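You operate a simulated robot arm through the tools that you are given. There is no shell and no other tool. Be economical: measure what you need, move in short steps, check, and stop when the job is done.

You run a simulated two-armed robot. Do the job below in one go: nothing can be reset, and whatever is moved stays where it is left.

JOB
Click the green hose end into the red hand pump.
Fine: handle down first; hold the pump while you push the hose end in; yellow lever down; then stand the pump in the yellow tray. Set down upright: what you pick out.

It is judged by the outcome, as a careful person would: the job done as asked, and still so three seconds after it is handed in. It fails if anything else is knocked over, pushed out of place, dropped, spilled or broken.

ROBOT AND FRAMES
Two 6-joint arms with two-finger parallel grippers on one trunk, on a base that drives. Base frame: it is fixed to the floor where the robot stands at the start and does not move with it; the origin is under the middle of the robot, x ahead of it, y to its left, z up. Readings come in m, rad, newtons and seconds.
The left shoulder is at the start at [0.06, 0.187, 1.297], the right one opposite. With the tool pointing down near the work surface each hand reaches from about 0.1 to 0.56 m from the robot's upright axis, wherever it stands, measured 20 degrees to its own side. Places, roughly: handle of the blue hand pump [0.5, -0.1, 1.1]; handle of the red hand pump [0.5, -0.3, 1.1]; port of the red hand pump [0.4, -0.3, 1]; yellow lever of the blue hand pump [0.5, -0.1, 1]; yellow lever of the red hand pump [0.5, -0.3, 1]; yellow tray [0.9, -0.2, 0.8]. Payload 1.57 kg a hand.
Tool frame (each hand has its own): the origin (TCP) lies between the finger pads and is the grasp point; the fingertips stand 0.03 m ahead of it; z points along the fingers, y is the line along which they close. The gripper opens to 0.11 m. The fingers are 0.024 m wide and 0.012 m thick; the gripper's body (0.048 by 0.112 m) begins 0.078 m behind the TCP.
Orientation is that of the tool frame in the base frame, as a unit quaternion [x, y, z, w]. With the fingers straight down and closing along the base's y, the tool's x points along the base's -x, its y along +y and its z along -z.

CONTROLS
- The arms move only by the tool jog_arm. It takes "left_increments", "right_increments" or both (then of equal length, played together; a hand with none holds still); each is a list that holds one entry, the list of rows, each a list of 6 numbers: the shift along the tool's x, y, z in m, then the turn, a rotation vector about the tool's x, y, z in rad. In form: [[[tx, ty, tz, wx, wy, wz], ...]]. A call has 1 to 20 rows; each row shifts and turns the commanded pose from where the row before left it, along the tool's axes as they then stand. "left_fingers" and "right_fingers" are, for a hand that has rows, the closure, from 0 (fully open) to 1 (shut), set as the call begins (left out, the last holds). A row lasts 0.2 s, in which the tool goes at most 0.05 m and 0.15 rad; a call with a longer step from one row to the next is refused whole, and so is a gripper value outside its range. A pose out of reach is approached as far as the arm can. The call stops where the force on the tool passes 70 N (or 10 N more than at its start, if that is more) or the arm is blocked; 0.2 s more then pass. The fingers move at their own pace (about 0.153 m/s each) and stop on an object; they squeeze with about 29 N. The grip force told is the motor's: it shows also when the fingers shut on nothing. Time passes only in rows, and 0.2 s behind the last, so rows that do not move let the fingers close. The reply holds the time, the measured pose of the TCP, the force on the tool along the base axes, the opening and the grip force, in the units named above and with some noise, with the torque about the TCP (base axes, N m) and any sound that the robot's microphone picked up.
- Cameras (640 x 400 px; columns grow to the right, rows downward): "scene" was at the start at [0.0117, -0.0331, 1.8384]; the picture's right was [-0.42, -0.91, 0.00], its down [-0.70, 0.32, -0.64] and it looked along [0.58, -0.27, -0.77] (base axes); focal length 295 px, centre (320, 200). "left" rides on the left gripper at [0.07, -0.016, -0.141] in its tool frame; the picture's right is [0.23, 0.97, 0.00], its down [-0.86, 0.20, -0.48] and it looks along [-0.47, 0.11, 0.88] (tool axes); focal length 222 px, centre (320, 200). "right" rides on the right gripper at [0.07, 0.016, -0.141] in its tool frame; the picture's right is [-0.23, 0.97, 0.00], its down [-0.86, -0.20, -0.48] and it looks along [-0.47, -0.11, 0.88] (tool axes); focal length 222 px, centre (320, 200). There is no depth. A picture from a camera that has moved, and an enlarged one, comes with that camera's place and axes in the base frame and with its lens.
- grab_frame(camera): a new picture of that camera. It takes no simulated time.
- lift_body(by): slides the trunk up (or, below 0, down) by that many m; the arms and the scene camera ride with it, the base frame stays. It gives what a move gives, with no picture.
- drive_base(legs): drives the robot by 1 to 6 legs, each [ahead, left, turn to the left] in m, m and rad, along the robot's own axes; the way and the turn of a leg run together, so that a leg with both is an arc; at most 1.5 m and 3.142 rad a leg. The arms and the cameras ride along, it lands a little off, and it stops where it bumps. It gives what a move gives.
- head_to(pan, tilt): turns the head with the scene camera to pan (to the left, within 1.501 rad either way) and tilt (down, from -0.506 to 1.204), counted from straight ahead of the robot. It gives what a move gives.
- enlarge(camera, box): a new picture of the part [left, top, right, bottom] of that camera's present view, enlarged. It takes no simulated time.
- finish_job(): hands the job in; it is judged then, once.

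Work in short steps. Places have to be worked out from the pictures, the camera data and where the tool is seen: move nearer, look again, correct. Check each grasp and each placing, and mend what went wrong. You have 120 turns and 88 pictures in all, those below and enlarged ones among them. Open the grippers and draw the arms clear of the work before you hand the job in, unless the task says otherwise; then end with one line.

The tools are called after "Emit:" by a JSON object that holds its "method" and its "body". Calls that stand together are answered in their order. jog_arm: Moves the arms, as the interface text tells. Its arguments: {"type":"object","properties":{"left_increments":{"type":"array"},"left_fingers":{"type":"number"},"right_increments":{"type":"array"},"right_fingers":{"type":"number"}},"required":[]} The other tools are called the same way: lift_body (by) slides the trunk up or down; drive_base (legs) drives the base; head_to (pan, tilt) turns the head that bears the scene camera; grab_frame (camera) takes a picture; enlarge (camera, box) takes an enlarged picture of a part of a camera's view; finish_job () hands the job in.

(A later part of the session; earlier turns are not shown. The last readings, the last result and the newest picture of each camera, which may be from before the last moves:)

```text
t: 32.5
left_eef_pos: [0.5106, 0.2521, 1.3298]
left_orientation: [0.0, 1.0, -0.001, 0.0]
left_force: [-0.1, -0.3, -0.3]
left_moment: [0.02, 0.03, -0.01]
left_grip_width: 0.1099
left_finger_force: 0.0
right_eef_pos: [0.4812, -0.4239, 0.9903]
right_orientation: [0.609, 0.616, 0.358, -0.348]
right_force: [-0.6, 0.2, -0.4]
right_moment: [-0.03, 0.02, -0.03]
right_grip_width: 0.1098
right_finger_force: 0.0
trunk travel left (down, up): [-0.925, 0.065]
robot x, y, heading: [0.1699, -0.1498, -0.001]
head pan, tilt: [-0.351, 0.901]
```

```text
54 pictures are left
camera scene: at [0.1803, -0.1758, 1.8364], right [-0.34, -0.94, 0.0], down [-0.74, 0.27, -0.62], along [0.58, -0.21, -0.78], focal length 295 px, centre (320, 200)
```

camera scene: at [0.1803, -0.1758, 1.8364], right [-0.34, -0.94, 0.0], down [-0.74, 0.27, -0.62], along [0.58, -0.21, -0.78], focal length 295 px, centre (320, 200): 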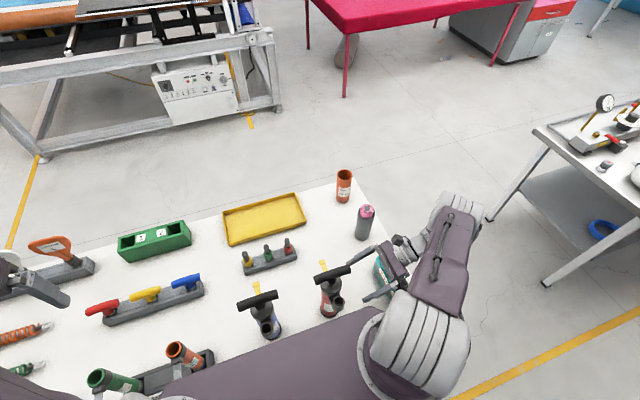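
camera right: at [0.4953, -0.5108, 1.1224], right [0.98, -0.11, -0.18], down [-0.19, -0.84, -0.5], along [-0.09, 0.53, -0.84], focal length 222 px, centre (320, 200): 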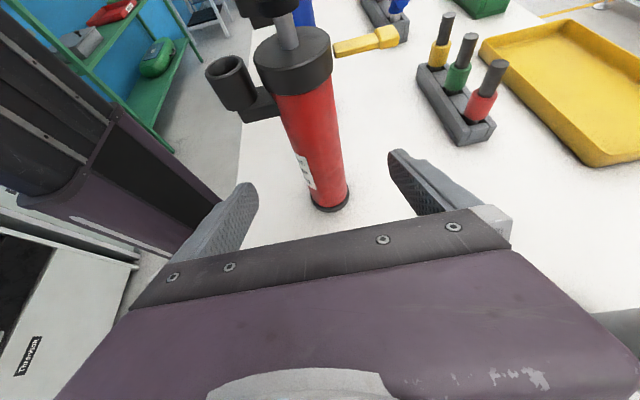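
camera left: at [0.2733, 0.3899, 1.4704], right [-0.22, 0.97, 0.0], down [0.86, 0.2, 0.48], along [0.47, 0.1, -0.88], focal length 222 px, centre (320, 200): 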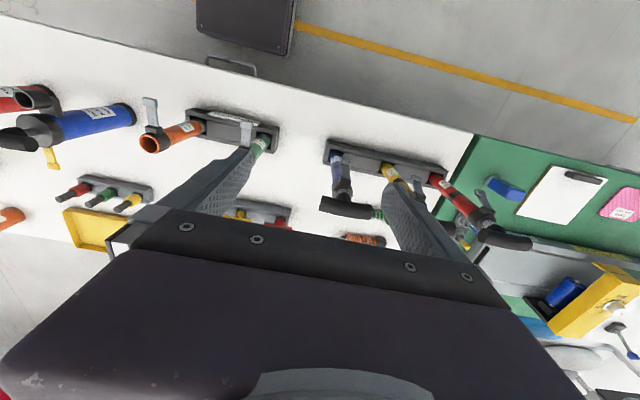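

The pump is centred in the approach line. I advance 0.12 m along the tool axis.

Emit:
{"method": "jog_arm", "body": {"right_increments": [[[0, -0.001, 0.04, 0, 0, 0], [0, -0.001, 0.04, 0, 0, 0], [0, 0, 0.038, 0, 0, 0], [0, 0, 0, 0, 0, 0]]]}}

Emit:
{"method": "grab_frame", "body": {"camera": "right"}}

```text
t: 33.5
left_eef_pos: [0.511, 0.2532, 1.3298]
left_orientation: [0.0, 1.0, 0.0, 0.0]
left_force: [0.1, 0.5, 0.3]
left_moment: [0.02, -0.01, 0.01]
left_grip_width: 0.1101
left_finger_force: 0.1
right_eef_pos: [0.481, -0.3225, 0.9314]
right_orientation: [0.609, 0.615, 0.359, -0.348]
right_force: [0.0, -0.1, 0.0]
right_moment: [0.0, -0.01, 0.01]
right_grip_width: 0.11
right_finger_force: 0.0
trunk travel left (down, up): [-0.925, 0.065]
robot x, y, heading: [0.1681, -0.1514, -0.002]
head pan, tilt: [-0.351, 0.901]
```

```text
53 pictures are left
camera right: at [0.4942, -0.4095, 1.0633], right [0.98, -0.11, -0.18], down [-0.19, -0.84, -0.5], along [-0.09, 0.53, -0.84], focal length 222 px, centre (320, 200)
```

right: 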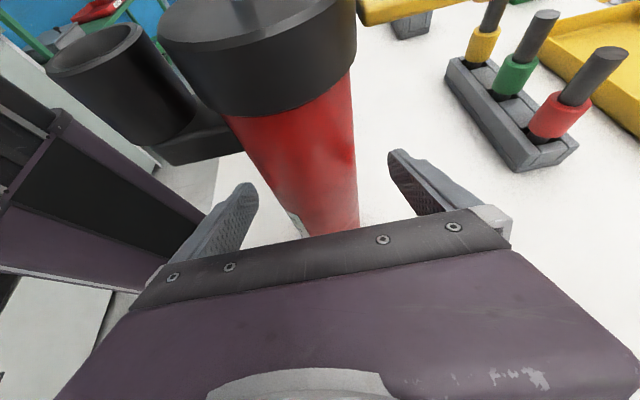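

Body sits between the fingers; I close on it.

Emit:
{"method": "jog_arm", "body": {"right_increments": [[[0, 0, 0, 0, 0, 0], [0, 0, 0, 0, 0, 0], [0, 0, 0, 0, 0, 0]]], "right_fingers": 1.0}}

```text
t: 34.3
left_eef_pos: [0.5105, 0.2521, 1.33]
left_orientation: [0.0, 1.0, -0.002, 0.0]
left_force: [0.3, 0.2, 0.2]
left_moment: [-0.01, 0.03, -0.01]
left_grip_width: 0.11
left_finger_force: 0.1
right_eef_pos: [0.4812, -0.3218, 0.9315]
right_orientation: [0.61, 0.615, 0.359, -0.347]
right_force: [-1.0, -0.8, -0.8]
right_moment: [0.01, 0.19, 0.01]
right_grip_width: 0.0557
right_finger_force: 28.9
trunk travel left (down, up): [-0.925, 0.065]
robot x, y, heading: [0.1677, -0.1505, -0.001]
head pan, tilt: [-0.351, 0.901]
```

Pump is held (56 mm). Now the left hand goes over the plug rack, staying high.

Emit:
{"method": "jog_arm", "body": {"left_increments": [[[0, -0.043, 0, 0, 0, 0], [0, -0.043, 0, 0, 0, 0], [0, -0.043, 0, 0, 0, 0], [0, -0.043, 0, 0, 0, 0], [0, -0.043, 0, 0, 0, 0], [-0.02, -0.043, 0, 0, 0, 0], [-0.02, -0.043, 0.01, 0, 0, 0], [-0.02, -0.043, 0.02, 0, 0, 0], [-0.02, -0.043, 0.02, 0, 0, 0], [-0.02, -0.043, 0.02, 0, 0, 0], [0, 0, 0, 0, 0, 0]]]}}

Emit:
{"method": "grab_frame", "body": {"camera": "left"}}

Emit:
{"method": "grab_frame", "body": {"camera": "scene"}}

```text
refused: row 8 steps farther than a row can; nothing moved
```

```text
52 pictures are left
camera left: at [0.4403, 0.2382, 1.4714], right [-0.23, 0.97, 0.0], down [0.85, 0.2, 0.48], along [0.47, 0.11, -0.88], focal length 222 px, centre (320, 200)
```

left: 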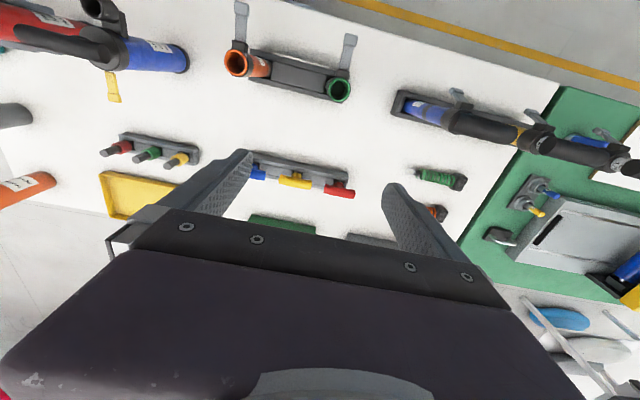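

```text
51 pictures are left
camera scene: at [0.1805, -0.1759, 1.8363], right [-0.34, -0.94, 0.0], down [-0.74, 0.27, -0.62], along [0.58, -0.21, -0.78], focal length 295 px, centre (320, 200)
```

scene: 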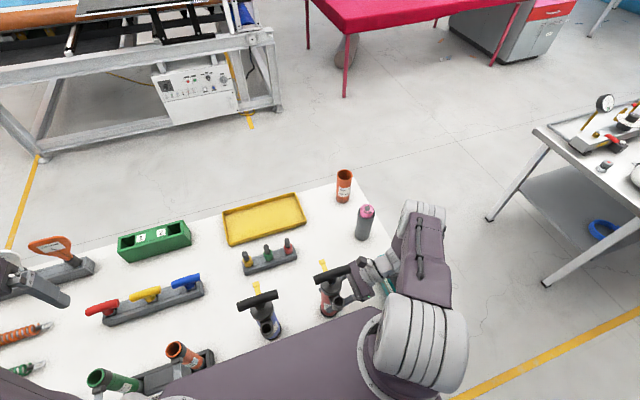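

The step was too long; I split it up.

Emit:
{"method": "jog_arm", "body": {"left_increments": [[[0, -0.043, 0, 0, 0, 0], [0, -0.043, 0, 0, 0, 0], [0, -0.043, 0, 0, 0, 0], [0, -0.043, 0, 0, 0, 0], [0, -0.043, 0, 0, 0, 0], [-0.02, -0.043, 0, 0, 0, 0], [-0.02, -0.043, 0, 0, 0, 0], [-0.02, -0.043, 0, 0, 0, 0], [-0.02, -0.043, 0, 0, 0, 0], [-0.02, -0.043, 0, 0, 0, 0], [-0.02, 0, 0.03, 0, 0, 0], [-0.02, 0, 0.03, 0, 0, 0], [0, 0, 0, 0, 0, 0]]]}}

Emit:
{"method": "grab_frame", "body": {"camera": "left"}}

```text
t: 37.1
left_eef_pos: [0.6465, -0.1786, 1.2686]
left_orientation: [0.0, 1.0, -0.001, 0.001]
left_force: [0.4, -0.2, -0.5]
left_moment: [-0.02, 0.04, -0.04]
left_grip_width: 0.1101
left_finger_force: 0.2
right_eef_pos: [0.4793, -0.3234, 0.9323]
right_orientation: [0.609, 0.616, 0.359, -0.347]
right_force: [-0.5, -0.5, 3.0]
right_moment: [0.03, 0.17, 0.01]
right_grip_width: 0.0559
right_finger_force: 29.0
trunk travel left (down, up): [-0.925, 0.065]
robot x, y, heading: [0.1653, -0.1488, 0.002]
head pan, tilt: [-0.351, 0.901]
```

```text
50 pictures are left
camera left: at [0.5784, -0.1923, 1.411], right [-0.23, 0.97, 0.0], down [0.85, 0.2, 0.48], along [0.47, 0.11, -0.88], focal length 222 px, centre (320, 200)
```

left: 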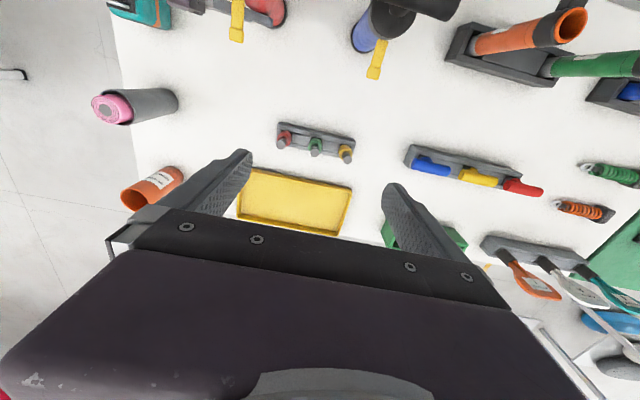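

Green plug near [0.713,-0.168]. I tilt the left hand 20° outward to gain reach and descend to look closely.

Emit:
{"method": "jog_arm", "body": {"left_increments": [[[0, 0, 0, 0, -0.1163, 0], [0, 0, 0, 0, -0.1163, 0], [0, 0, 0, 0, -0.1163, 0], [0.0066, 0.0018, 0.0444, 0, 0, 0], [0.0066, 0.0018, 0.0444, 0, 0, 0], [0.0066, 0.0018, 0.0444, 0, 0, 0], [0.0066, 0.0018, 0.0444, 0, 0, 0], [0, 0, 0, 0, 0, 0]]]}}

Emit:
{"method": "grab_frame", "body": {"camera": "left"}}

```text
t: 38.9
left_eef_pos: [0.6854, -0.1678, 1.0948]
left_orientation: [0.0, 0.985, -0.001, 0.175]
left_force: [0.5, -0.5, 0.2]
left_moment: [-0.02, -0.04, -0.01]
left_grip_width: 0.11
left_finger_force: 0.0
right_eef_pos: [0.4798, -0.3222, 0.9326]
right_orientation: [0.609, 0.616, 0.359, -0.347]
right_force: [-1.2, 0.0, 4.4]
right_moment: [0.0, 0.26, -0.02]
right_grip_width: 0.0555
right_finger_force: 29.3
trunk travel left (down, up): [-0.925, 0.065]
robot x, y, heading: [0.1673, -0.1516, -0.002]
head pan, tilt: [-0.351, 0.901]
```

```text
49 pictures are left
camera left: at [0.5713, -0.1834, 1.204], right [-0.21, 0.97, -0.08], down [0.64, 0.2, 0.74], along [0.74, 0.11, -0.67], focal length 222 px, centre (320, 200)
```

left: 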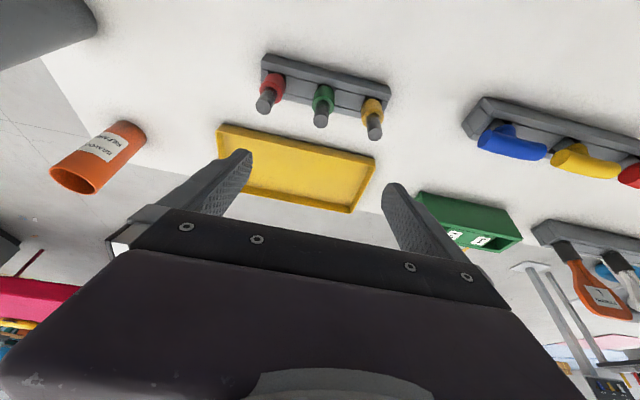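

Reach is fine. I move closer above the green plug and look again.

Emit:
{"method": "jog_arm", "body": {"left_increments": [[[0.0022, -0.002, 0.039, 0, 0, 0], [0.0022, -0.002, 0.039, 0, 0, 0], [0, 0, 0, 0, 0, 0]]]}}

Emit:
{"method": "grab_frame", "body": {"camera": "left"}}

```text
t: 39.7
left_eef_pos: [0.7082, -0.1732, 1.0206]
left_orientation: [0.001, 0.985, -0.001, 0.175]
left_force: [-0.5, 0.2, 0.5]
left_moment: [-0.01, -0.02, 0.0]
left_grip_width: 0.1098
left_finger_force: 0.1
right_eef_pos: [0.4806, -0.3215, 0.932]
right_orientation: [0.609, 0.616, 0.359, -0.347]
right_force: [-0.6, -0.1, 4.7]
right_moment: [-0.02, 0.37, 0.03]
right_grip_width: 0.0556
right_finger_force: 28.4
trunk travel left (down, up): [-0.925, 0.065]
robot x, y, heading: [0.167, -0.1507, 0.005]
head pan, tilt: [-0.351, 0.901]
```

```text
48 pictures are left
camera left: at [0.5942, -0.1876, 1.1296], right [-0.21, 0.97, -0.08], down [0.64, 0.2, 0.74], along [0.74, 0.11, -0.67], focal length 222 px, centre (320, 200)
```

left: 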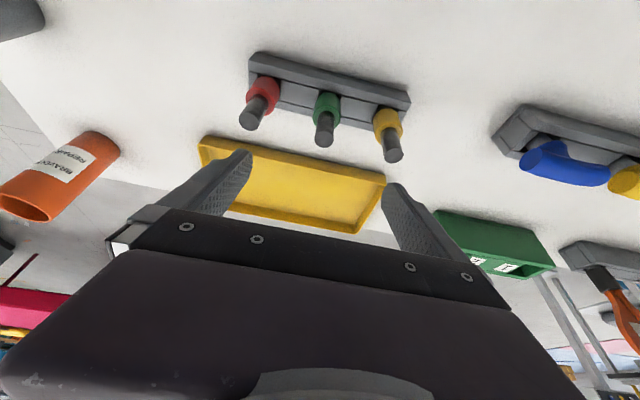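

Plug: axis [0.705,-0.174], collar mid z≈0.89, stem top z≈0.958. Neighbours are 75 mm away, so I pre-close to 50 mm before descending to z 0.945 on the stem.

Emit:
{"method": "jog_arm", "body": {"left_increments": [[[0, 0, 0, 0, 0, 0], [0, 0, 0, 0, 0, 0], [0.0095, -0.0005, 0.0233, 0, 0, 0], [0.0095, -0.0005, 0.0233, 0, 0, 0], [0.0096, 0, 0.0234, 0, 0, 0], [0, 0, 0, 0, 0, 0]]], "left_fingers": 0.55}}

Emit:
{"method": "grab_frame", "body": {"camera": "left"}}

```text
t: 41.1
left_eef_pos: [0.7032, -0.1756, 0.945]
left_orientation: [0.001, 0.985, -0.001, 0.173]
left_force: [0.4, -0.1, 0.0]
left_moment: [0.0, -0.02, -0.02]
left_grip_width: 0.0495
left_finger_force: 0.0
right_eef_pos: [0.4798, -0.321, 0.9314]
right_orientation: [0.609, 0.616, 0.359, -0.348]
right_force: [-1.4, 0.2, 4.5]
right_moment: [0.0, 0.38, 0.05]
right_grip_width: 0.0558
right_finger_force: 28.9
trunk travel left (down, up): [-0.925, 0.065]
robot x, y, heading: [0.1652, -0.1517, -0.001]
head pan, tilt: [-0.351, 0.901]
```

```text
47 pictures are left
camera left: at [0.5903, -0.1904, 1.0535], right [-0.21, 0.97, -0.08], down [0.64, 0.2, 0.74], along [0.74, 0.11, -0.67], focal length 222 px, centre (320, 200)
```

left: 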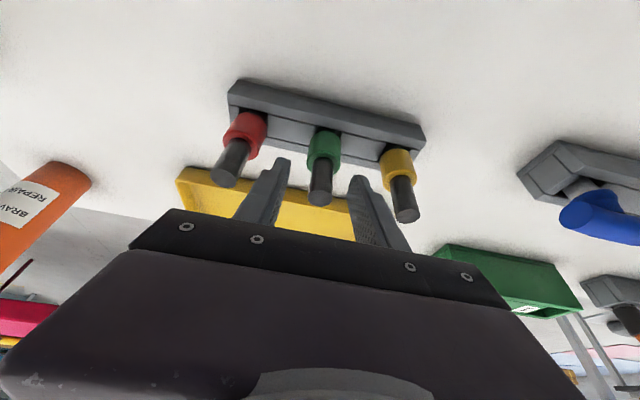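

Fingers straddle the green stem. I close now.

Emit:
{"method": "jog_arm", "body": {"left_increments": [[[0, 0, 0, 0, 0, 0], [0, 0, 0, 0, 0, 0], [0, 0, 0, 0, 0, 0]]], "left_fingers": 1.0}}

Emit:
{"method": "enlarge", "body": {"camera": "left", "box": [200, 80, 440, 240]}}

```text
t: 41.9
left_eef_pos: [0.7047, -0.1767, 0.9453]
left_orientation: [0.001, 0.985, -0.002, 0.173]
left_force: [0.7, 0.3, 0.7]
left_moment: [0.02, 0.01, 0.0]
left_grip_width: 0.0181
left_finger_force: 29.1
right_eef_pos: [0.4798, -0.3224, 0.9318]
right_orientation: [0.609, 0.616, 0.359, -0.348]
right_force: [-1.1, 0.8, 5.1]
right_moment: [0.0, 0.41, 0.02]
right_grip_width: 0.0556
right_finger_force: 29.5
trunk travel left (down, up): [-0.925, 0.065]
robot x, y, heading: [0.165, -0.1536, 0.001]
head pan, tilt: [-0.351, 0.901]
```

```text
2.50 times, centred on (320, 160) of left
camera zoom: at [0.5904, -0.1903, 1.0536], right [-0.21, 0.97, -0.08], down [0.64, 0.2, 0.74], along [0.74, 0.11, -0.67], focal length 555 px, centre (320, 300)
```

zoom: 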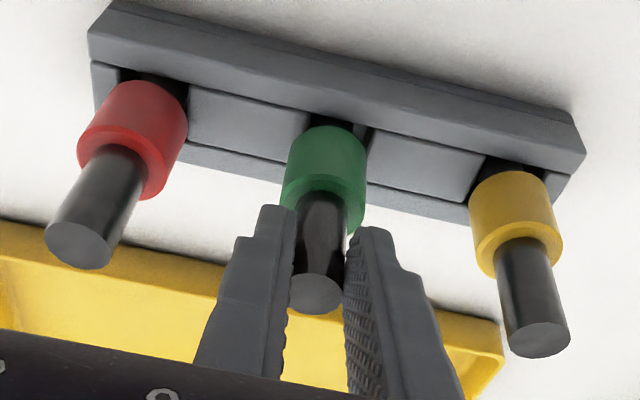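

Gripped (18 mm). I lift straight up.

Emit:
{"method": "jog_arm", "body": {"left_increments": [[[-0.0051, 0, -0.0141, 0, 0, 0], [-0.0068, 0, -0.0188, 0, 0, 0], [-0.0068, 0, -0.0188, 0, 0, 0], [-0.0103, 0, -0.0282, 0, 0, 0], [-0.0103, 0, -0.0282, 0, 0, 0], [-0.0103, 0, -0.0282, 0, 0, 0], [0, 0, 0, 0, 0, 0]]]}}

Emit:
{"method": "grab_frame", "body": {"camera": "left"}}

Emit:
{"method": "enlarge", "body": {"camera": "scene", "box": [200, 200, 360, 330]}}

```text
t: 43.5
left_eef_pos: [0.7051, -0.1752, 1.0904]
left_orientation: [-0.001, 0.985, -0.001, 0.174]
left_force: [0.1, -0.3, 0.1]
left_moment: [0.0, 0.01, -0.01]
left_grip_width: 0.0183
left_finger_force: 29.5
right_eef_pos: [0.4803, -0.3212, 0.9319]
right_orientation: [0.609, 0.616, 0.359, -0.348]
right_force: [-2.0, -0.5, 4.4]
right_moment: [-0.05, 0.42, 0.01]
right_grip_width: 0.0556
right_finger_force: 29.1
trunk travel left (down, up): [-0.925, 0.065]
robot x, y, heading: [0.1716, -0.151, -0.001]
head pan, tilt: [-0.351, 0.901]
```

```text
45 pictures are left
camera left: at [0.5914, -0.1902, 1.1992], right [-0.21, 0.97, -0.08], down [0.64, 0.2, 0.74], along [0.74, 0.11, -0.67], focal length 222 px, centre (320, 200)
```

left: 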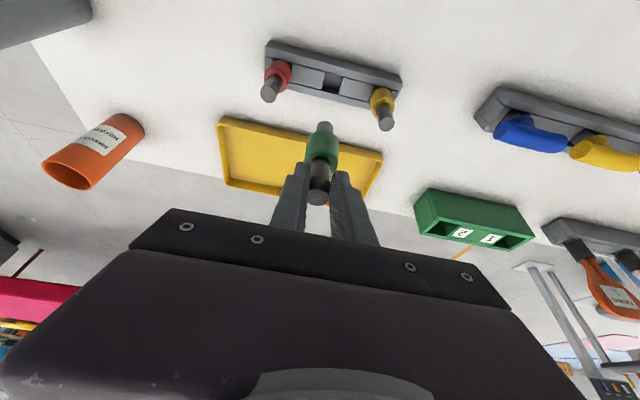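

```text
3.08 times, centred on (280, 265) of scene
camera zoom: at [0.1802, -0.1761, 1.8364], right [-0.34, -0.94, 0.0], down [-0.74, 0.27, -0.62], along [0.58, -0.21, -0.78], focal length 908 px, centre (443, 0)
```

zoom: 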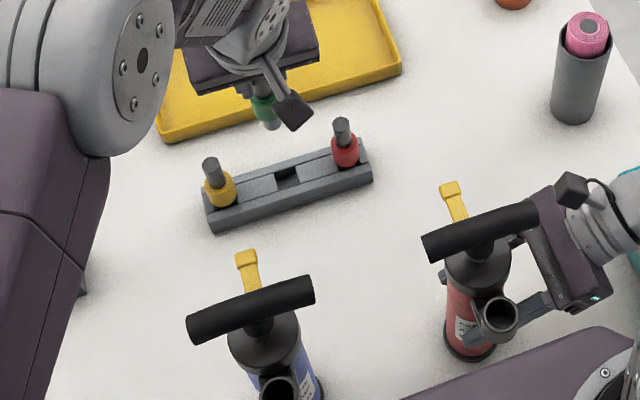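

The plug is out, vertical, with a nozzle tip about 93 mm below TCP; the rack is undisturbed. I raise to z 1.25 and yaw the hand -1.2 rad about vertical so it leans away from the right shoulder.

Emit:
{"method": "jog_arm", "body": {"left_increments": [[[-0.0137, 0, -0.0376, 0, 0, 0], [-0.0137, 0, -0.0376, 0, 0, 0], [-0.0137, 0, -0.0376, 0, 0, 0], [-0.0137, 0, -0.0376, 0, 0, 0], [0, 0, 0, 0.0513, 0, 0.141], [0, 0, 0, 0.0513, 0, 0.141], [0, 0, 0, 0.0513, 0, 0.141], [0, 0, 0, 0.0513, 0, 0.141], [0, 0, 0, 0.0513, 0, 0.141], [0, 0, 0, 0.0513, 0, 0.141], [0, 0, 0, 0.0513, 0, 0.141], [0, 0, 0, 0.0513, 0, 0.141], [0, 0, 0, 0, 0, 0]]]}}

```text
t: 46.3
left_eef_pos: [0.7056, -0.1755, 1.2488]
left_orientation: [0.558, 0.812, -0.099, 0.144]
left_force: [0.6, -0.3, -0.2]
left_moment: [0.03, 0.01, -0.03]
left_grip_width: 0.0184
left_finger_force: 29.2
right_eef_pos: [0.4798, -0.3221, 0.9321]
right_orientation: [0.609, 0.615, 0.36, -0.349]
right_force: [-0.7, 0.0, 3.4]
right_moment: [0.0, 0.39, 0.0]
right_grip_width: 0.0555
right_finger_force: 29.0
trunk travel left (down, up): [-0.925, 0.065]
robot x, y, heading: [0.1685, -0.1513, 0.004]
head pan, tilt: [-0.351, 0.901]
```

Orientation is as intended. I carry the plug above the port at z 1.25.

Emit:
{"method": "jog_arm", "body": {"left_increments": [[[-0.0045, -0.0449, 0.0017, 0, 0, 0], [-0.0045, -0.0449, 0.0017, 0, 0, 0], [-0.0045, -0.0449, 0.0017, 0, 0, 0], [-0.0045, -0.0449, 0.0017, 0, 0, 0], [-0.0045, -0.0449, 0.0017, 0, 0, 0], [-0.0045, -0.0449, 0.0017, 0, 0, 0], [-0.0045, -0.0446, 0.0017, 0, 0, 0], [0, 0, 0, 0, 0, 0]]]}}

Emit:
{"method": "grab_frame", "body": {"camera": "left"}}

Emit:
{"method": "grab_frame", "body": {"camera": "scene"}}

```text
t: 48.1
left_eef_pos: [0.4229, -0.3197, 1.2495]
left_orientation: [0.557, 0.812, -0.098, 0.145]
left_force: [-0.1, -0.2, -0.3]
left_moment: [0.01, 0.02, 0.02]
left_grip_width: 0.0182
left_finger_force: 29.0
right_eef_pos: [0.48, -0.3222, 0.9315]
right_orientation: [0.609, 0.616, 0.359, -0.348]
right_force: [-1.8, -2.0, 7.1]
right_moment: [-0.3, 0.61, 0.12]
right_grip_width: 0.0555
right_finger_force: 28.9
trunk travel left (down, up): [-0.925, 0.065]
robot x, y, heading: [0.171, -0.1507, -0.0]
head pan, tilt: [-0.351, 0.901]
```

```text
43 pictures are left
camera left: at [0.3672, -0.2178, 1.3585], right [0.83, 0.55, -0.08], down [0.42, -0.52, 0.74], along [0.37, -0.65, -0.67], focal length 222 px, centre (320, 200)
```

left: 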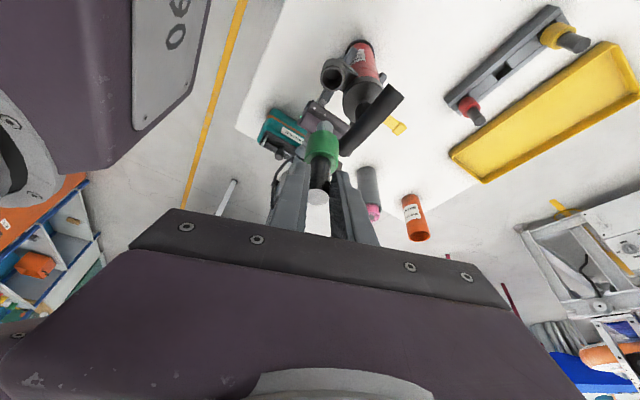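

```text
42 pictures are left
camera scene: at [0.1803, -0.1763, 1.8364], right [-0.34, -0.94, 0.0], down [-0.74, 0.27, -0.62], along [0.58, -0.21, -0.78], focal length 295 px, centre (320, 200)
```

scene: 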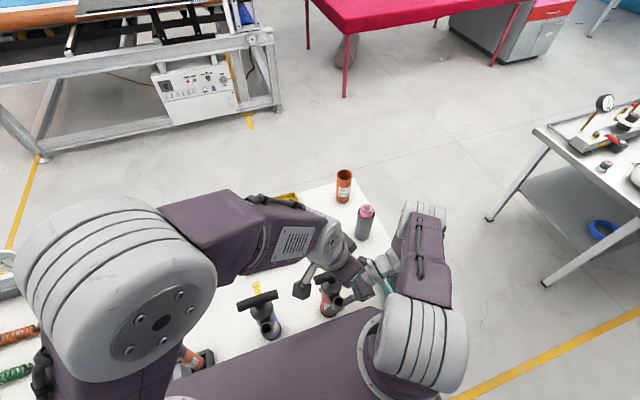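

Port re-measured at about [0.425,-0.317,1.035], just under the nozzle. I descend until the nozzle is just above the mouth.

Emit:
{"method": "jog_arm", "body": {"left_increments": [[[0.0124, 0.0009, 0.0328, 0, 0, 0], [0.0124, 0.0009, 0.0328, 0, 0, 0], [0.0112, 0.0009, 0.0295, 0, 0, 0], [0, 0, 0, 0, 0, 0]]]}}

Emit:
{"method": "enlarge", "body": {"camera": "left", "box": [240, 50, 440, 220]}}

Emit:
{"method": "enlarge", "body": {"camera": "scene", "box": [270, 230, 400, 330]}}

Emit:
{"method": "enlarge", "body": {"camera": "right", "box": [0, 0, 400, 250]}}

```text
t: 49.1
left_eef_pos: [0.4259, -0.3183, 1.1466]
left_orientation: [0.557, 0.812, -0.098, 0.145]
left_force: [-3.8, -3.6, 23.5]
left_moment: [-0.77, 0.43, -0.14]
left_grip_width: 0.0181
left_finger_force: 29.0
right_eef_pos: [0.4797, -0.3226, 0.9311]
right_orientation: [0.609, 0.616, 0.359, -0.347]
right_force: [3.0, 2.4, -3.4]
right_moment: [-0.39, 0.18, -0.08]
right_grip_width: 0.0555
right_finger_force: 28.4
trunk travel left (down, up): [-0.925, 0.065]
robot x, y, heading: [0.17, -0.1485, 0.001]
head pan, tilt: [-0.351, 0.901]
```

```text
2.35 times, centred on (340, 135) of left
camera zoom: at [0.3687, -0.2165, 1.2576], right [0.83, 0.55, -0.08], down [0.41, -0.52, 0.75], along [0.37, -0.65, -0.66], focal length 523 px, centre (273, 353)
```

zoom: 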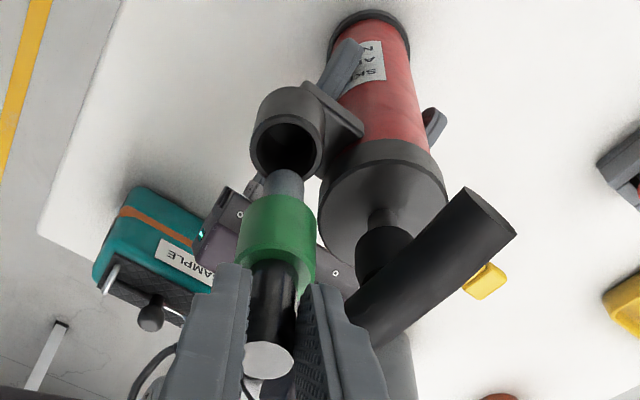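

```text
4.00 times, centred on (335, 280) of scene
camera zoom: at [0.1782, -0.1756, 1.8365], right [-0.34, -0.94, 0.0], down [-0.74, 0.27, -0.62], along [0.58, -0.21, -0.78], focal length 1180 px, centre (260, -120)
```

zoom: 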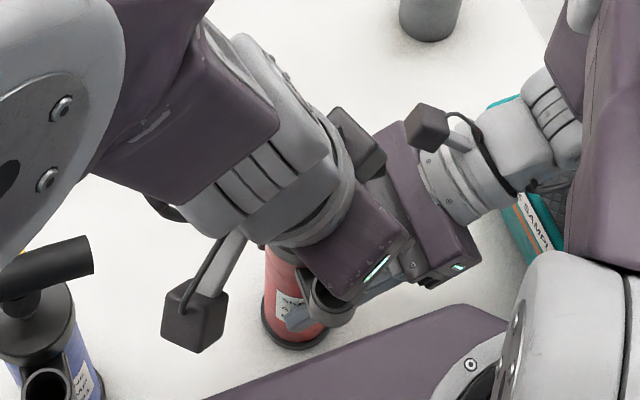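

```text
1.60 times, centred on (200, 125) of right
camera zoom: at [0.4932, -0.4093, 1.064], right [0.98, -0.11, -0.18], down [-0.19, -0.84, -0.5], along [-0.09, 0.53, -0.85], focal length 355 px, centre (512, 320)
```

zoom: 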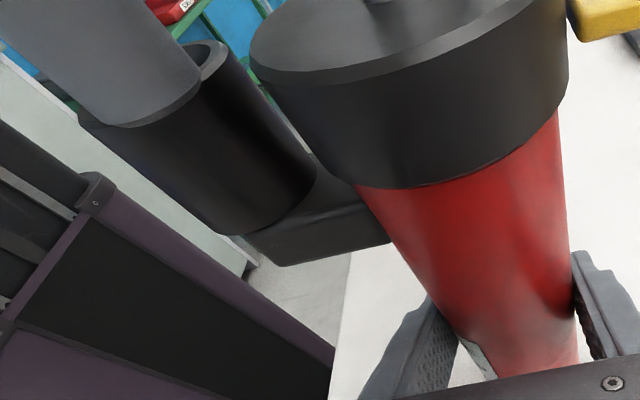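

Contact (23 N): the nozzle is touching the rim, offset roughly (+0.007,-0.010) from the mouth. I back up 15 mm, shift by the opposite amount and look again.

Emit:
{"method": "jog_arm", "body": {"left_increments": [[[-0.0052, 0, -0.0141, 0, 0, 0], [0, 0, 0, 0, 0, 0], [0, 0, 0, 0, 0, 0]]]}}

Emit:
{"method": "enlarge", "body": {"camera": "left", "box": [280, 70, 400, 190]}}

```text
t: 49.9
left_eef_pos: [0.4263, -0.319, 1.1628]
left_orientation: [0.556, 0.813, -0.098, 0.143]
left_force: [-1.1, -0.3, -0.3]
left_moment: [0.01, 0.02, -0.01]
left_grip_width: 0.0182
left_finger_force: 28.9
right_eef_pos: [0.4801, -0.322, 0.9324]
right_orientation: [0.609, 0.616, 0.359, -0.349]
right_force: [-2.0, -0.5, 4.8]
right_moment: [-0.12, 0.51, 0.05]
right_grip_width: 0.0553
right_finger_force: 29.0
trunk travel left (down, up): [-0.925, 0.065]
robot x, y, heading: [0.1664, -0.1521, 0.003]
head pan, tilt: [-0.351, 0.901]
```

```text
3.33 times, centred on (340, 130) of left
camera zoom: at [0.3696, -0.2165, 1.2718], right [0.83, 0.55, -0.08], down [0.42, -0.52, 0.74], along [0.37, -0.65, -0.67], focal length 740 px, centre (253, 433)
```

zoom: 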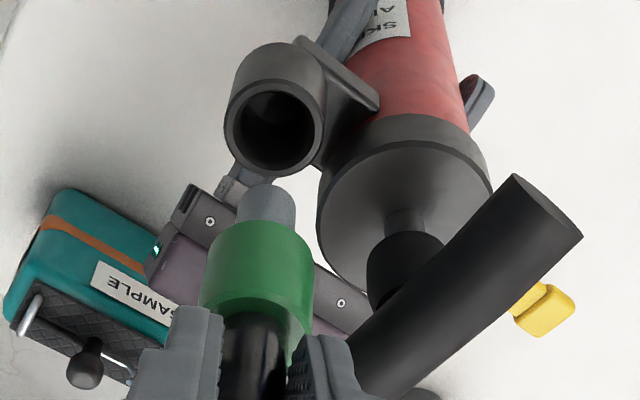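

I take a right-camera view to resolve the nozzle's position from the other side.

Emit:
{"method": "enlarge", "body": {"camera": "right", "box": [0, 0, 240, 150]}}

```text
2.67 times, centred on (120, 75) of right
camera zoom: at [0.4939, -0.4098, 1.0636], right [0.98, -0.11, -0.18], down [-0.19, -0.84, -0.51], along [-0.09, 0.53, -0.84], focal length 592 px, centre (853, 533)
```

zoom: 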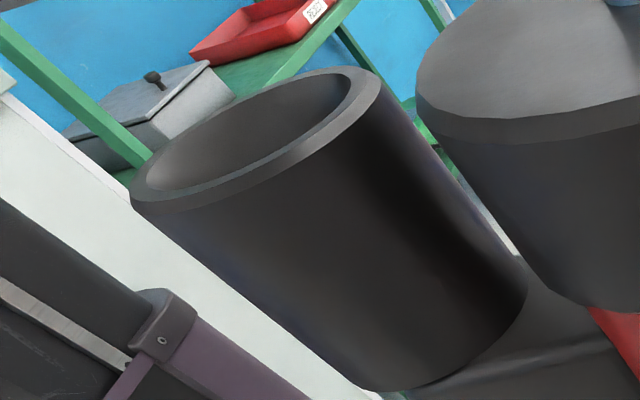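

All three cameras agree on the mouth at [0.4225,-0.3175,1.039]; the plug leans ~0.1 rad outward in the grip, putting its tip at about (+0.006,-0.010). I straighten the plug by turning 0.1 rad about the tool's y and centre it.

Emit:
{"method": "jog_arm", "body": {"left_increments": [[[0.0026, -0.003, -0.001, 0, 0, 0], [0, 0, 0, 0, 0.1, 0], [0, 0, 0, 0, 0, 0], [0, 0, 0, 0, 0, 0]]]}}

Emit:
{"method": "enlarge", "body": {"camera": "left", "box": [280, 70, 400, 190]}}

```text
t: 50.9
left_eef_pos: [0.4199, -0.3189, 1.1622]
left_orientation: [0.561, 0.815, -0.088, 0.113]
left_force: [0.6, 0.1, -0.8]
left_moment: [0.0, 0.03, 0.0]
left_grip_width: 0.0179
left_finger_force: 28.6
left hand out of reach, approached as far as the arm can: row 2
right_eef_pos: [0.4803, -0.3229, 0.9316]
right_orientation: [0.61, 0.616, 0.359, -0.347]
right_force: [-3.4, 0.2, 3.2]
right_moment: [0.06, 0.52, -0.01]
right_grip_width: 0.0553
right_finger_force: 28.8
trunk travel left (down, up): [-0.925, 0.065]
robot x, y, heading: [0.1677, -0.1492, 0.003]
head pan, tilt: [-0.351, 0.901]
```

```text
3.33 times, centred on (340, 130) of left
camera zoom: at [0.3675, -0.2226, 1.279], right [0.83, 0.55, -0.08], down [0.44, -0.57, 0.7], along [0.34, -0.61, -0.71], focal length 740 px, centre (253, 433)
```

zoom: 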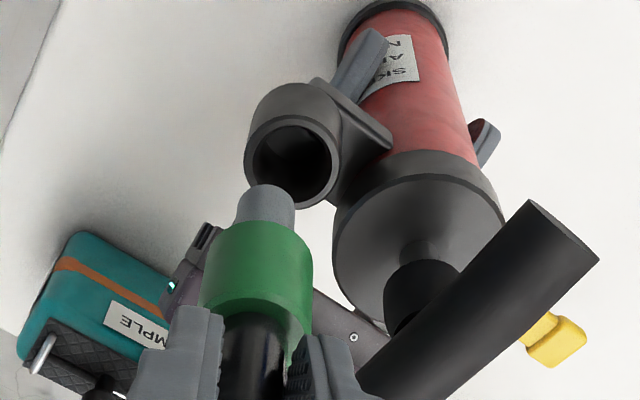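

The turn hit a joint limit part way, but the lean is reduced; the nozzle is now off by about (-0.003,-0.009). I shift by the opposite amount and look.

Emit:
{"method": "jog_arm", "body": {"left_increments": [[[0.007, 0.006, -0.002, 0, 0, 0], [0, 0, 0, 0, 0, 0]]]}}

Emit:
{"method": "enlarge", "body": {"camera": "left", "box": [280, 70, 400, 190]}}

```text
t: 51.5
left_eef_pos: [0.4212, -0.3086, 1.1621]
left_orientation: [0.561, 0.818, -0.071, 0.103]
left_force: [1.0, -0.4, -0.6]
left_moment: [-0.01, -0.02, 0.01]
left_grip_width: 0.0179
left_finger_force: 29.3
right_eef_pos: [0.4802, -0.3203, 0.932]
right_orientation: [0.609, 0.616, 0.359, -0.348]
right_force: [-2.2, 1.0, 4.2]
right_moment: [0.09, 0.54, 0.04]
right_grip_width: 0.0555
right_finger_force: 28.9
trunk travel left (down, up): [-0.925, 0.065]
robot x, y, heading: [0.1677, -0.1504, -0.0]
head pan, tilt: [-0.351, 0.901]
```

```text
3.33 times, centred on (340, 130) of left
camera zoom: at [0.3701, -0.2183, 1.2824], right [0.83, 0.56, -0.06], down [0.44, -0.59, 0.68], along [0.34, -0.58, -0.74], focal length 740 px, centre (253, 433)
```

zoom: 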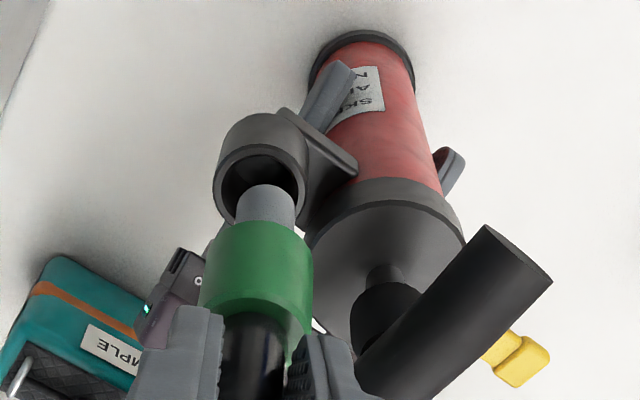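

The plug is nearly vertical and the nozzle almost over the mouth, ~5 mm too far in +y. I correct this and descend 22 mm gently.

Emit:
{"method": "jog_arm", "body": {"left_increments": [[[-0.0045, -0.0015, 0.0012, 0, 0, 0], [0.0018, 0, 0.0068, 0, 0, 0], [0.0018, 0, 0.0068, 0, 0, 0], [0.0018, 0, 0.0068, 0, 0, 0], [0, 0, 0, 0, 0, 0]]]}}

Emit:
{"method": "enlarge", "body": {"camera": "left", "box": [280, 70, 400, 190]}}

```text
t: 52.7
left_eef_pos: [0.4225, -0.3141, 1.1406]
left_orientation: [0.561, 0.819, -0.071, 0.103]
left_force: [-0.3, 2.6, 0.1]
left_moment: [0.23, 0.08, 0.02]
left_grip_width: 0.0181
left_finger_force: 29.4
right_eef_pos: [0.4803, -0.3215, 0.9325]
right_orientation: [0.61, 0.616, 0.359, -0.347]
right_force: [-1.9, -1.5, 3.3]
right_moment: [0.33, 0.49, 0.1]
right_grip_width: 0.0555
right_finger_force: 29.0
trunk travel left (down, up): [-0.925, 0.065]
robot x, y, heading: [0.1725, -0.15, -0.003]
head pan, tilt: [-0.351, 0.901]
```

```text
3.33 times, centred on (340, 130) of left
camera zoom: at [0.3704, -0.2231, 1.2613], right [0.83, 0.56, -0.06], down [0.44, -0.59, 0.68], along [0.34, -0.58, -0.74], focal length 740 px, centre (253, 433)
```

zoom: 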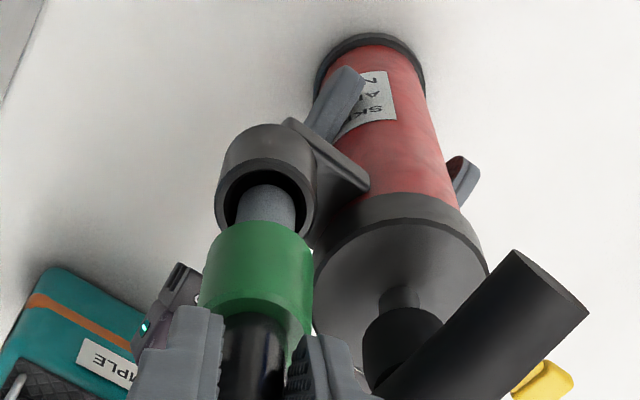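

The nozzle is inside the mouth with little force. I continue down in small steps.

Emit:
{"method": "jog_arm", "body": {"left_increments": [[[0.0028, 0.0006, 0.0046, 0, 0, 0], [0.0013, 0, 0.0048, 0, 0, 0], [0.0013, 0, 0.0048, 0, 0, 0], [0, 0, 0, 0, 0, 0]]]}}

Emit:
{"method": "enlarge", "body": {"camera": "left", "box": [280, 70, 400, 190]}}

Emit:
{"method": "enlarge", "body": {"camera": "right", "box": [0, 0, 240, 150]}}

```text
t: 53.7
left_eef_pos: [0.4226, -0.3132, 1.1261]
left_orientation: [0.561, 0.819, -0.07, 0.103]
left_force: [-4.5, 2.9, 4.9]
left_moment: [0.21, 0.32, 0.01]
left_grip_width: 0.0176
left_finger_force: 29.1
right_eef_pos: [0.4796, -0.3211, 0.9313]
right_orientation: [0.609, 0.616, 0.359, -0.347]
right_force: [1.2, -2.2, -0.4]
right_moment: [0.47, 0.58, 0.15]
right_grip_width: 0.0555
right_finger_force: 29.6
trunk travel left (down, up): [-0.925, 0.065]
robot x, y, heading: [0.1715, -0.1525, -0.009]
head pan, tilt: [-0.351, 0.901]
```

```text
3.33 times, centred on (340, 130) of left
camera zoom: at [0.3704, -0.2215, 1.2466], right [0.83, 0.56, -0.06], down [0.44, -0.59, 0.68], along [0.34, -0.58, -0.74], focal length 740 px, centre (253, 433)
```

zoom: 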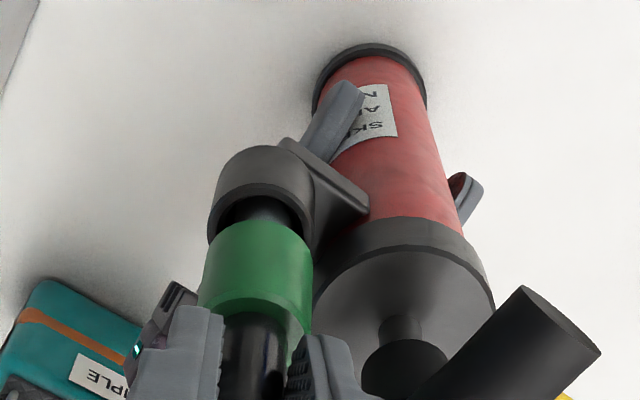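

```text
2.67 times, centred on (120, 75) of right
camera zoom: at [0.494, -0.4095, 1.0638], right [0.98, -0.11, -0.18], down [-0.19, -0.84, -0.5], along [-0.09, 0.53, -0.85], focal length 592 px, centre (853, 533)
```

zoom: 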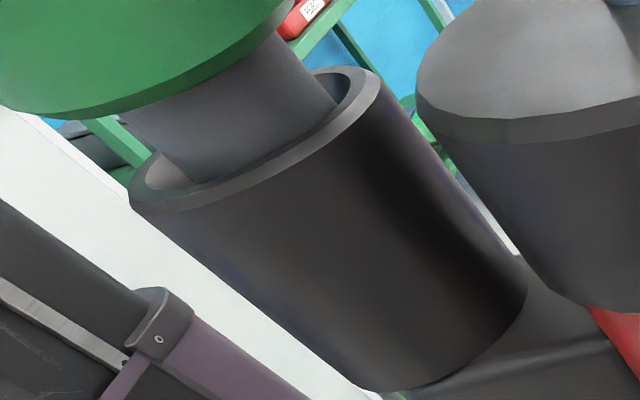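

Nozzle clearly inside the cup, close to the -y wall; collar ~10 mm above the rim. I shift +y 2 mm and push on in small steps.

Emit:
{"method": "jog_arm", "body": {"left_increments": [[[0.0021, -0.0004, -0.0005, 0, 0, 0], [0.0012, 0, 0.0044, 0, 0, 0], [0.0012, 0, 0.0044, 0, 0, 0], [0.0008, 0, 0.0029, 0, 0, 0], [0.0008, 0, 0.0029, 0, 0, 0], [0.0008, 0, 0.0029, 0, 0, 0], [0, 0, 0, 0, 0, 0]]]}}

Emit:
{"method": "enlarge", "body": {"camera": "right", "box": [0, 0, 240, 150]}}

```text
t: 55.3
left_eef_pos: [0.4213, -0.3117, 1.1089]
left_orientation: [0.561, 0.819, -0.07, 0.104]
left_force: [-3.1, -2.3, 23.3]
left_moment: [-0.61, -0.03, 0.01]
left_grip_width: 0.0176
left_finger_force: 28.8
right_eef_pos: [0.4803, -0.3217, 0.9332]
right_orientation: [0.608, 0.617, 0.359, -0.348]
right_force: [0.7, 0.4, -3.2]
right_moment: [-0.32, 0.15, -0.04]
right_grip_width: 0.0554
right_finger_force: 29.2
trunk travel left (down, up): [-0.925, 0.065]
robot x, y, heading: [0.1684, -0.1525, -0.001]
head pan, tilt: [-0.351, 0.901]
```

```text
2.67 times, centred on (120, 75) of right
camera zoom: at [0.4931, -0.4094, 1.064], right [0.98, -0.11, -0.18], down [-0.19, -0.84, -0.5], along [-0.09, 0.53, -0.85], focal length 592 px, centre (853, 533)
```

zoom: 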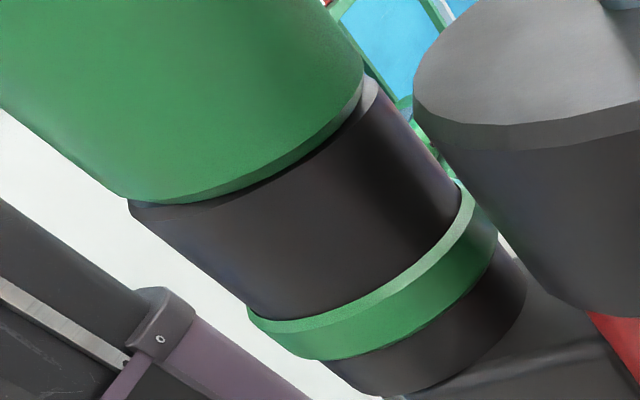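

A green ring has appeared on the port cup, apparently marking engagement. I press a few more mm to make certain it seats.

Emit:
{"method": "jog_arm", "body": {"left_increments": [[[0.0008, 0, 0.0029, 0, 0, 0], [0.0008, 0, 0.0029, 0, 0, 0], [0.0008, 0, 0.0029, 0, 0, 0], [0, 0, 0, 0, 0, 0]]]}}

Emit:
{"method": "enlarge", "body": {"camera": "right", "box": [0, 0, 240, 150]}}

```text
t: 56.0
left_eef_pos: [0.4197, -0.3126, 1.1052]
left_orientation: [0.561, 0.817, -0.073, 0.109]
left_force: [-3.8, 8.4, 29.8]
left_moment: [0.01, -0.06, 0.06]
left_grip_width: 0.0179
left_finger_force: 29.5
right_eef_pos: [0.4793, -0.3218, 0.9331]
right_orientation: [0.609, 0.617, 0.359, -0.345]
right_force: [-1.0, -8.4, 10.6]
right_moment: [0.45, 0.77, 0.14]
right_grip_width: 0.0558
right_finger_force: 29.3
trunk travel left (down, up): [-0.925, 0.065]
robot x, y, heading: [0.1676, -0.1449, -0.0]
head pan, tilt: [-0.351, 0.901]
stopped in row 3 (left hand): the force on the tool passed its limit (the readings are from after the stop); the commanded pose is now the measured one
```

```text
2.67 times, centred on (120, 75) of right
camera zoom: at [0.4923, -0.4098, 1.0651], right [0.98, -0.12, -0.17], down [-0.19, -0.84, -0.5], along [-0.09, 0.52, -0.85], focal length 592 px, centre (853, 533)
```

zoom: 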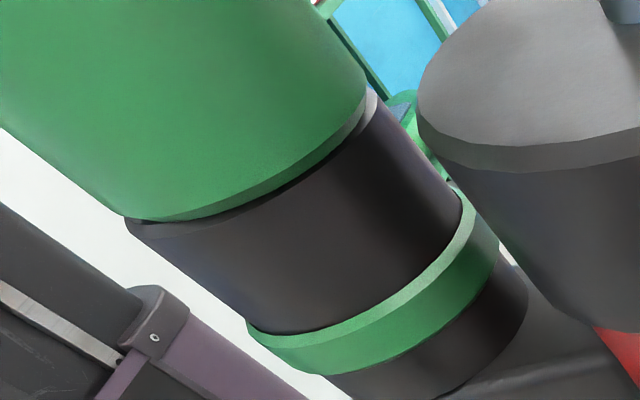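

Seated firmly at the force limit. I open the left fingers just a little (clear of the handle) and withdraw upward.

Emit:
{"method": "jog_arm", "body": {"left_increments": [[[0, 0, 0, 0, 0, 0], [0, 0, 0, 0, 0, 0], [0, 0, -0.02, 0, 0, 0], [0, 0, -0.04, 0, 0, 0], [0, 0, -0.045, 0, 0, 0], [0, 0, -0.045, 0, 0, 0], [0, 0, -0.045, 0, 0, 0]]], "left_fingers": 0.636}}

Emit:
{"method": "grab_frame", "body": {"camera": "left"}}

```text
t: 57.6
left_eef_pos: [0.4018, -0.2651, 1.2913]
left_orientation: [0.561, 0.818, -0.072, 0.107]
left_force: [-0.2, 0.7, -0.5]
left_moment: [-0.02, -0.03, -0.01]
left_grip_width: 0.04
left_finger_force: 0.1
right_eef_pos: [0.4806, -0.3212, 0.932]
right_orientation: [0.61, 0.617, 0.358, -0.344]
right_force: [-2.3, 5.8, 13.7]
right_moment: [0.5, 0.59, -0.15]
right_grip_width: 0.0558
right_finger_force: 29.0
trunk travel left (down, up): [-0.925, 0.065]
robot x, y, heading: [0.1688, -0.149, 0.002]
head pan, tilt: [-0.351, 0.901]
```

```text
29 pictures are left
camera left: at [0.3486, -0.1725, 1.4113], right [0.83, 0.56, -0.06], down [0.44, -0.59, 0.68], along [0.35, -0.59, -0.73], focal length 222 px, centre (320, 200)
```

left: 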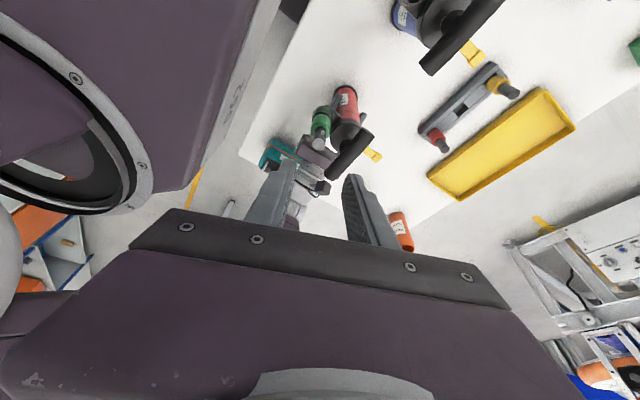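

Hose end is in. For the lever, I yaw the left hand back so its narrow side faces the handle, fingers closed.

Emit:
{"method": "jog_arm", "body": {"left_increments": [[[0, 0, 0, -0.037, 0, -0.145], [0, 0, 0, -0.037, 0, -0.145], [0, 0, 0, -0.037, 0, -0.145], [0, 0, 0, -0.037, 0, -0.145], [0, 0, 0, -0.037, 0, -0.145], [0, 0, 0, -0.037, 0, -0.145], [0, 0, 0, -0.037, 0, -0.145], [0, 0, 0, -0.037, 0, -0.145], [0, 0, 0, 0, 0, 0]]], "left_fingers": 1.0}}

```text
t: 59.6
left_eef_pos: [0.4021, -0.2654, 1.2917]
left_orientation: [0.0, 0.992, -0.003, 0.128]
left_force: [-0.8, -0.2, 0.5]
left_moment: [-0.01, 0.0, 0.02]
left_grip_width: 0.0
left_finger_force: 21.2
right_eef_pos: [0.4811, -0.3231, 0.9319]
right_orientation: [0.61, 0.616, 0.359, -0.345]
right_force: [-2.1, 4.1, 14.7]
right_moment: [0.15, 0.66, -0.15]
right_grip_width: 0.0558
right_finger_force: 28.9
trunk travel left (down, up): [-0.925, 0.065]
robot x, y, heading: [0.1697, -0.1546, 0.001]
head pan, tilt: [-0.351, 0.901]
```

Moving the closed left fingertips to above the lever.

Emit:
{"method": "jog_arm", "body": {"left_increments": [[[-0.0295, -0.0135, 0.031, 0, 0, 0], [-0.0295, -0.0135, 0.031, 0, 0, 0], [-0.0295, -0.0135, 0.031, 0, 0, 0], [-0.0295, -0.0135, 0.031, 0, 0, 0], [0, 0, 0, 0, 0, 0]]]}}

Emit:
{"method": "grab_frame", "body": {"camera": "left"}}

Emit:
{"method": "enlarge", "body": {"camera": "right", "box": [120, 0, 520, 200]}}

```text
t: 60.8
left_eef_pos: [0.5478, -0.318, 1.2018]
left_orientation: [0.002, 0.992, -0.004, 0.127]
left_force: [-0.2, 0.7, -0.5]
left_moment: [-0.01, -0.02, -0.02]
left_grip_width: 0.0
left_finger_force: 20.4
right_eef_pos: [0.4813, -0.3215, 0.9313]
right_orientation: [0.611, 0.617, 0.359, -0.342]
right_force: [0.1, 3.6, 13.3]
right_moment: [0.11, 0.4, -0.07]
right_grip_width: 0.0558
right_finger_force: 28.9
trunk travel left (down, up): [-0.925, 0.065]
robot x, y, heading: [0.1648, -0.1506, -0.001]
head pan, tilt: [-0.351, 0.901]
```

```text
28 pictures are left
camera left: at [0.4446, -0.3322, 1.3219], right [-0.22, 0.97, -0.06], down [0.71, 0.2, 0.68], along [0.67, 0.1, -0.73], focal length 222 px, centre (320, 200)
```

left: 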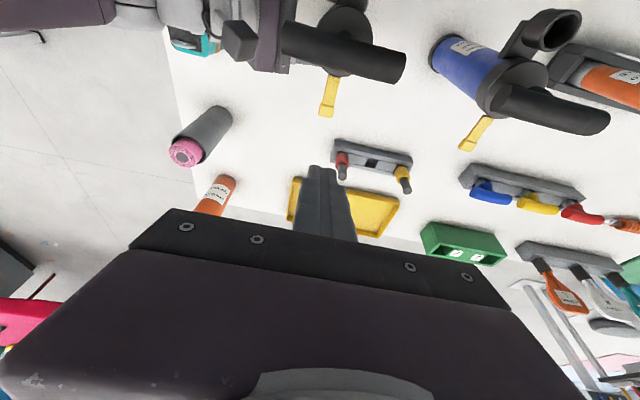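

```text
1.60 times, centred on (320, 100) of right
camera zoom: at [0.4938, -0.4089, 1.0641], right [0.98, -0.12, -0.17], down [-0.19, -0.85, -0.5], along [-0.09, 0.52, -0.85], focal length 355 px, centre (320, 360)
```

zoom: 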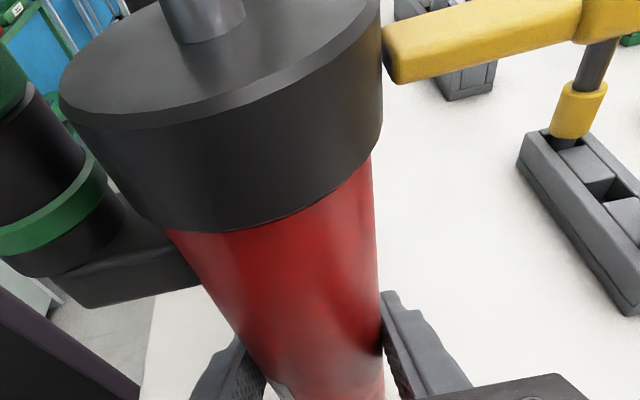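

Fingertips are right above the lever's end. I descend and press in small steps while the right hand holds the pump.

Emit:
{"method": "jog_arm", "body": {"left_increments": [[[0.0102, 0, 0.0387, 0, 0, 0], [0.0102, 0, 0.0387, 0, 0, 0], [0.0092, 0, 0.0348, 0, 0, 0], [0.0015, 0, 0.0058, 0, 0, 0], [0.0015, 0, 0.0058, 0, 0, 0], [0.0015, 0, 0.0058, 0, 0, 0], [0.0015, 0, 0.0058, 0, 0, 0], [0, 0, 0, 0, 0, 0]]]}}

```text
t: 62.6
left_eef_pos: [0.5484, -0.3216, 1.0618]
left_orientation: [0.001, 0.992, -0.003, 0.126]
left_force: [0.6, 1.5, 1.3]
left_moment: [0.01, 0.01, -0.01]
left_grip_width: 0.0001
left_finger_force: 20.5
right_eef_pos: [0.4812, -0.3236, 0.9318]
right_orientation: [0.611, 0.617, 0.359, -0.344]
right_force: [-0.6, 3.2, 13.8]
right_moment: [0.09, 0.61, -0.11]
right_grip_width: 0.0557
right_finger_force: 28.8
trunk travel left (down, up): [-0.925, 0.065]
robot x, y, heading: [0.1669, -0.1509, -0.003]
head pan, tilt: [-0.351, 0.901]
```

Tip at z≈1.033, slight contact (1–2 N). I keep pressing.

Emit:
{"method": "jog_arm", "body": {"left_increments": [[[0.0015, 0, 0.0058, 0, 0, 0], [0.0015, 0, 0.0058, 0, 0, 0], [0.0015, 0, 0.0058, 0, 0, 0], [0.0015, 0, 0.0058, 0, 0, 0], [0.0015, 0, 0.0058, 0, 0, 0], [0, 0, 0, 0, 0, 0]]]}}

Emit:
{"method": "enlarge", "body": {"camera": "right", "box": [120, 0, 520, 200]}}

```text
t: 64.0
left_eef_pos: [0.5477, -0.3235, 1.0302]
left_orientation: [0.0, 0.992, -0.004, 0.126]
left_force: [-0.5, -0.1, -0.1]
left_moment: [-0.01, -0.03, 0.03]
left_grip_width: 0.0
left_finger_force: 21.7
right_eef_pos: [0.481, -0.3226, 0.9316]
right_orientation: [0.61, 0.616, 0.359, -0.344]
right_force: [-0.9, 1.7, 13.2]
right_moment: [0.01, 0.43, -0.04]
right_grip_width: 0.0557
right_finger_force: 29.3
trunk travel left (down, up): [-0.925, 0.065]
robot x, y, heading: [0.168, -0.1505, 0.007]
head pan, tilt: [-0.351, 0.901]
```

```text
1.60 times, centred on (320, 100) of right
camera zoom: at [0.4943, -0.4095, 1.0638], right [0.98, -0.12, -0.17], down [-0.19, -0.84, -0.5], along [-0.09, 0.52, -0.85], focal length 355 px, centre (320, 360)
```

zoom: 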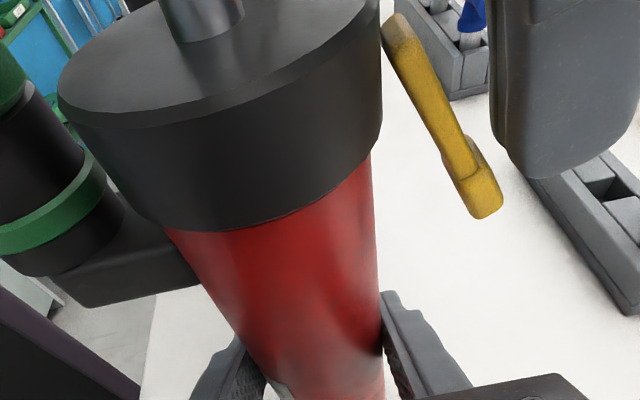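

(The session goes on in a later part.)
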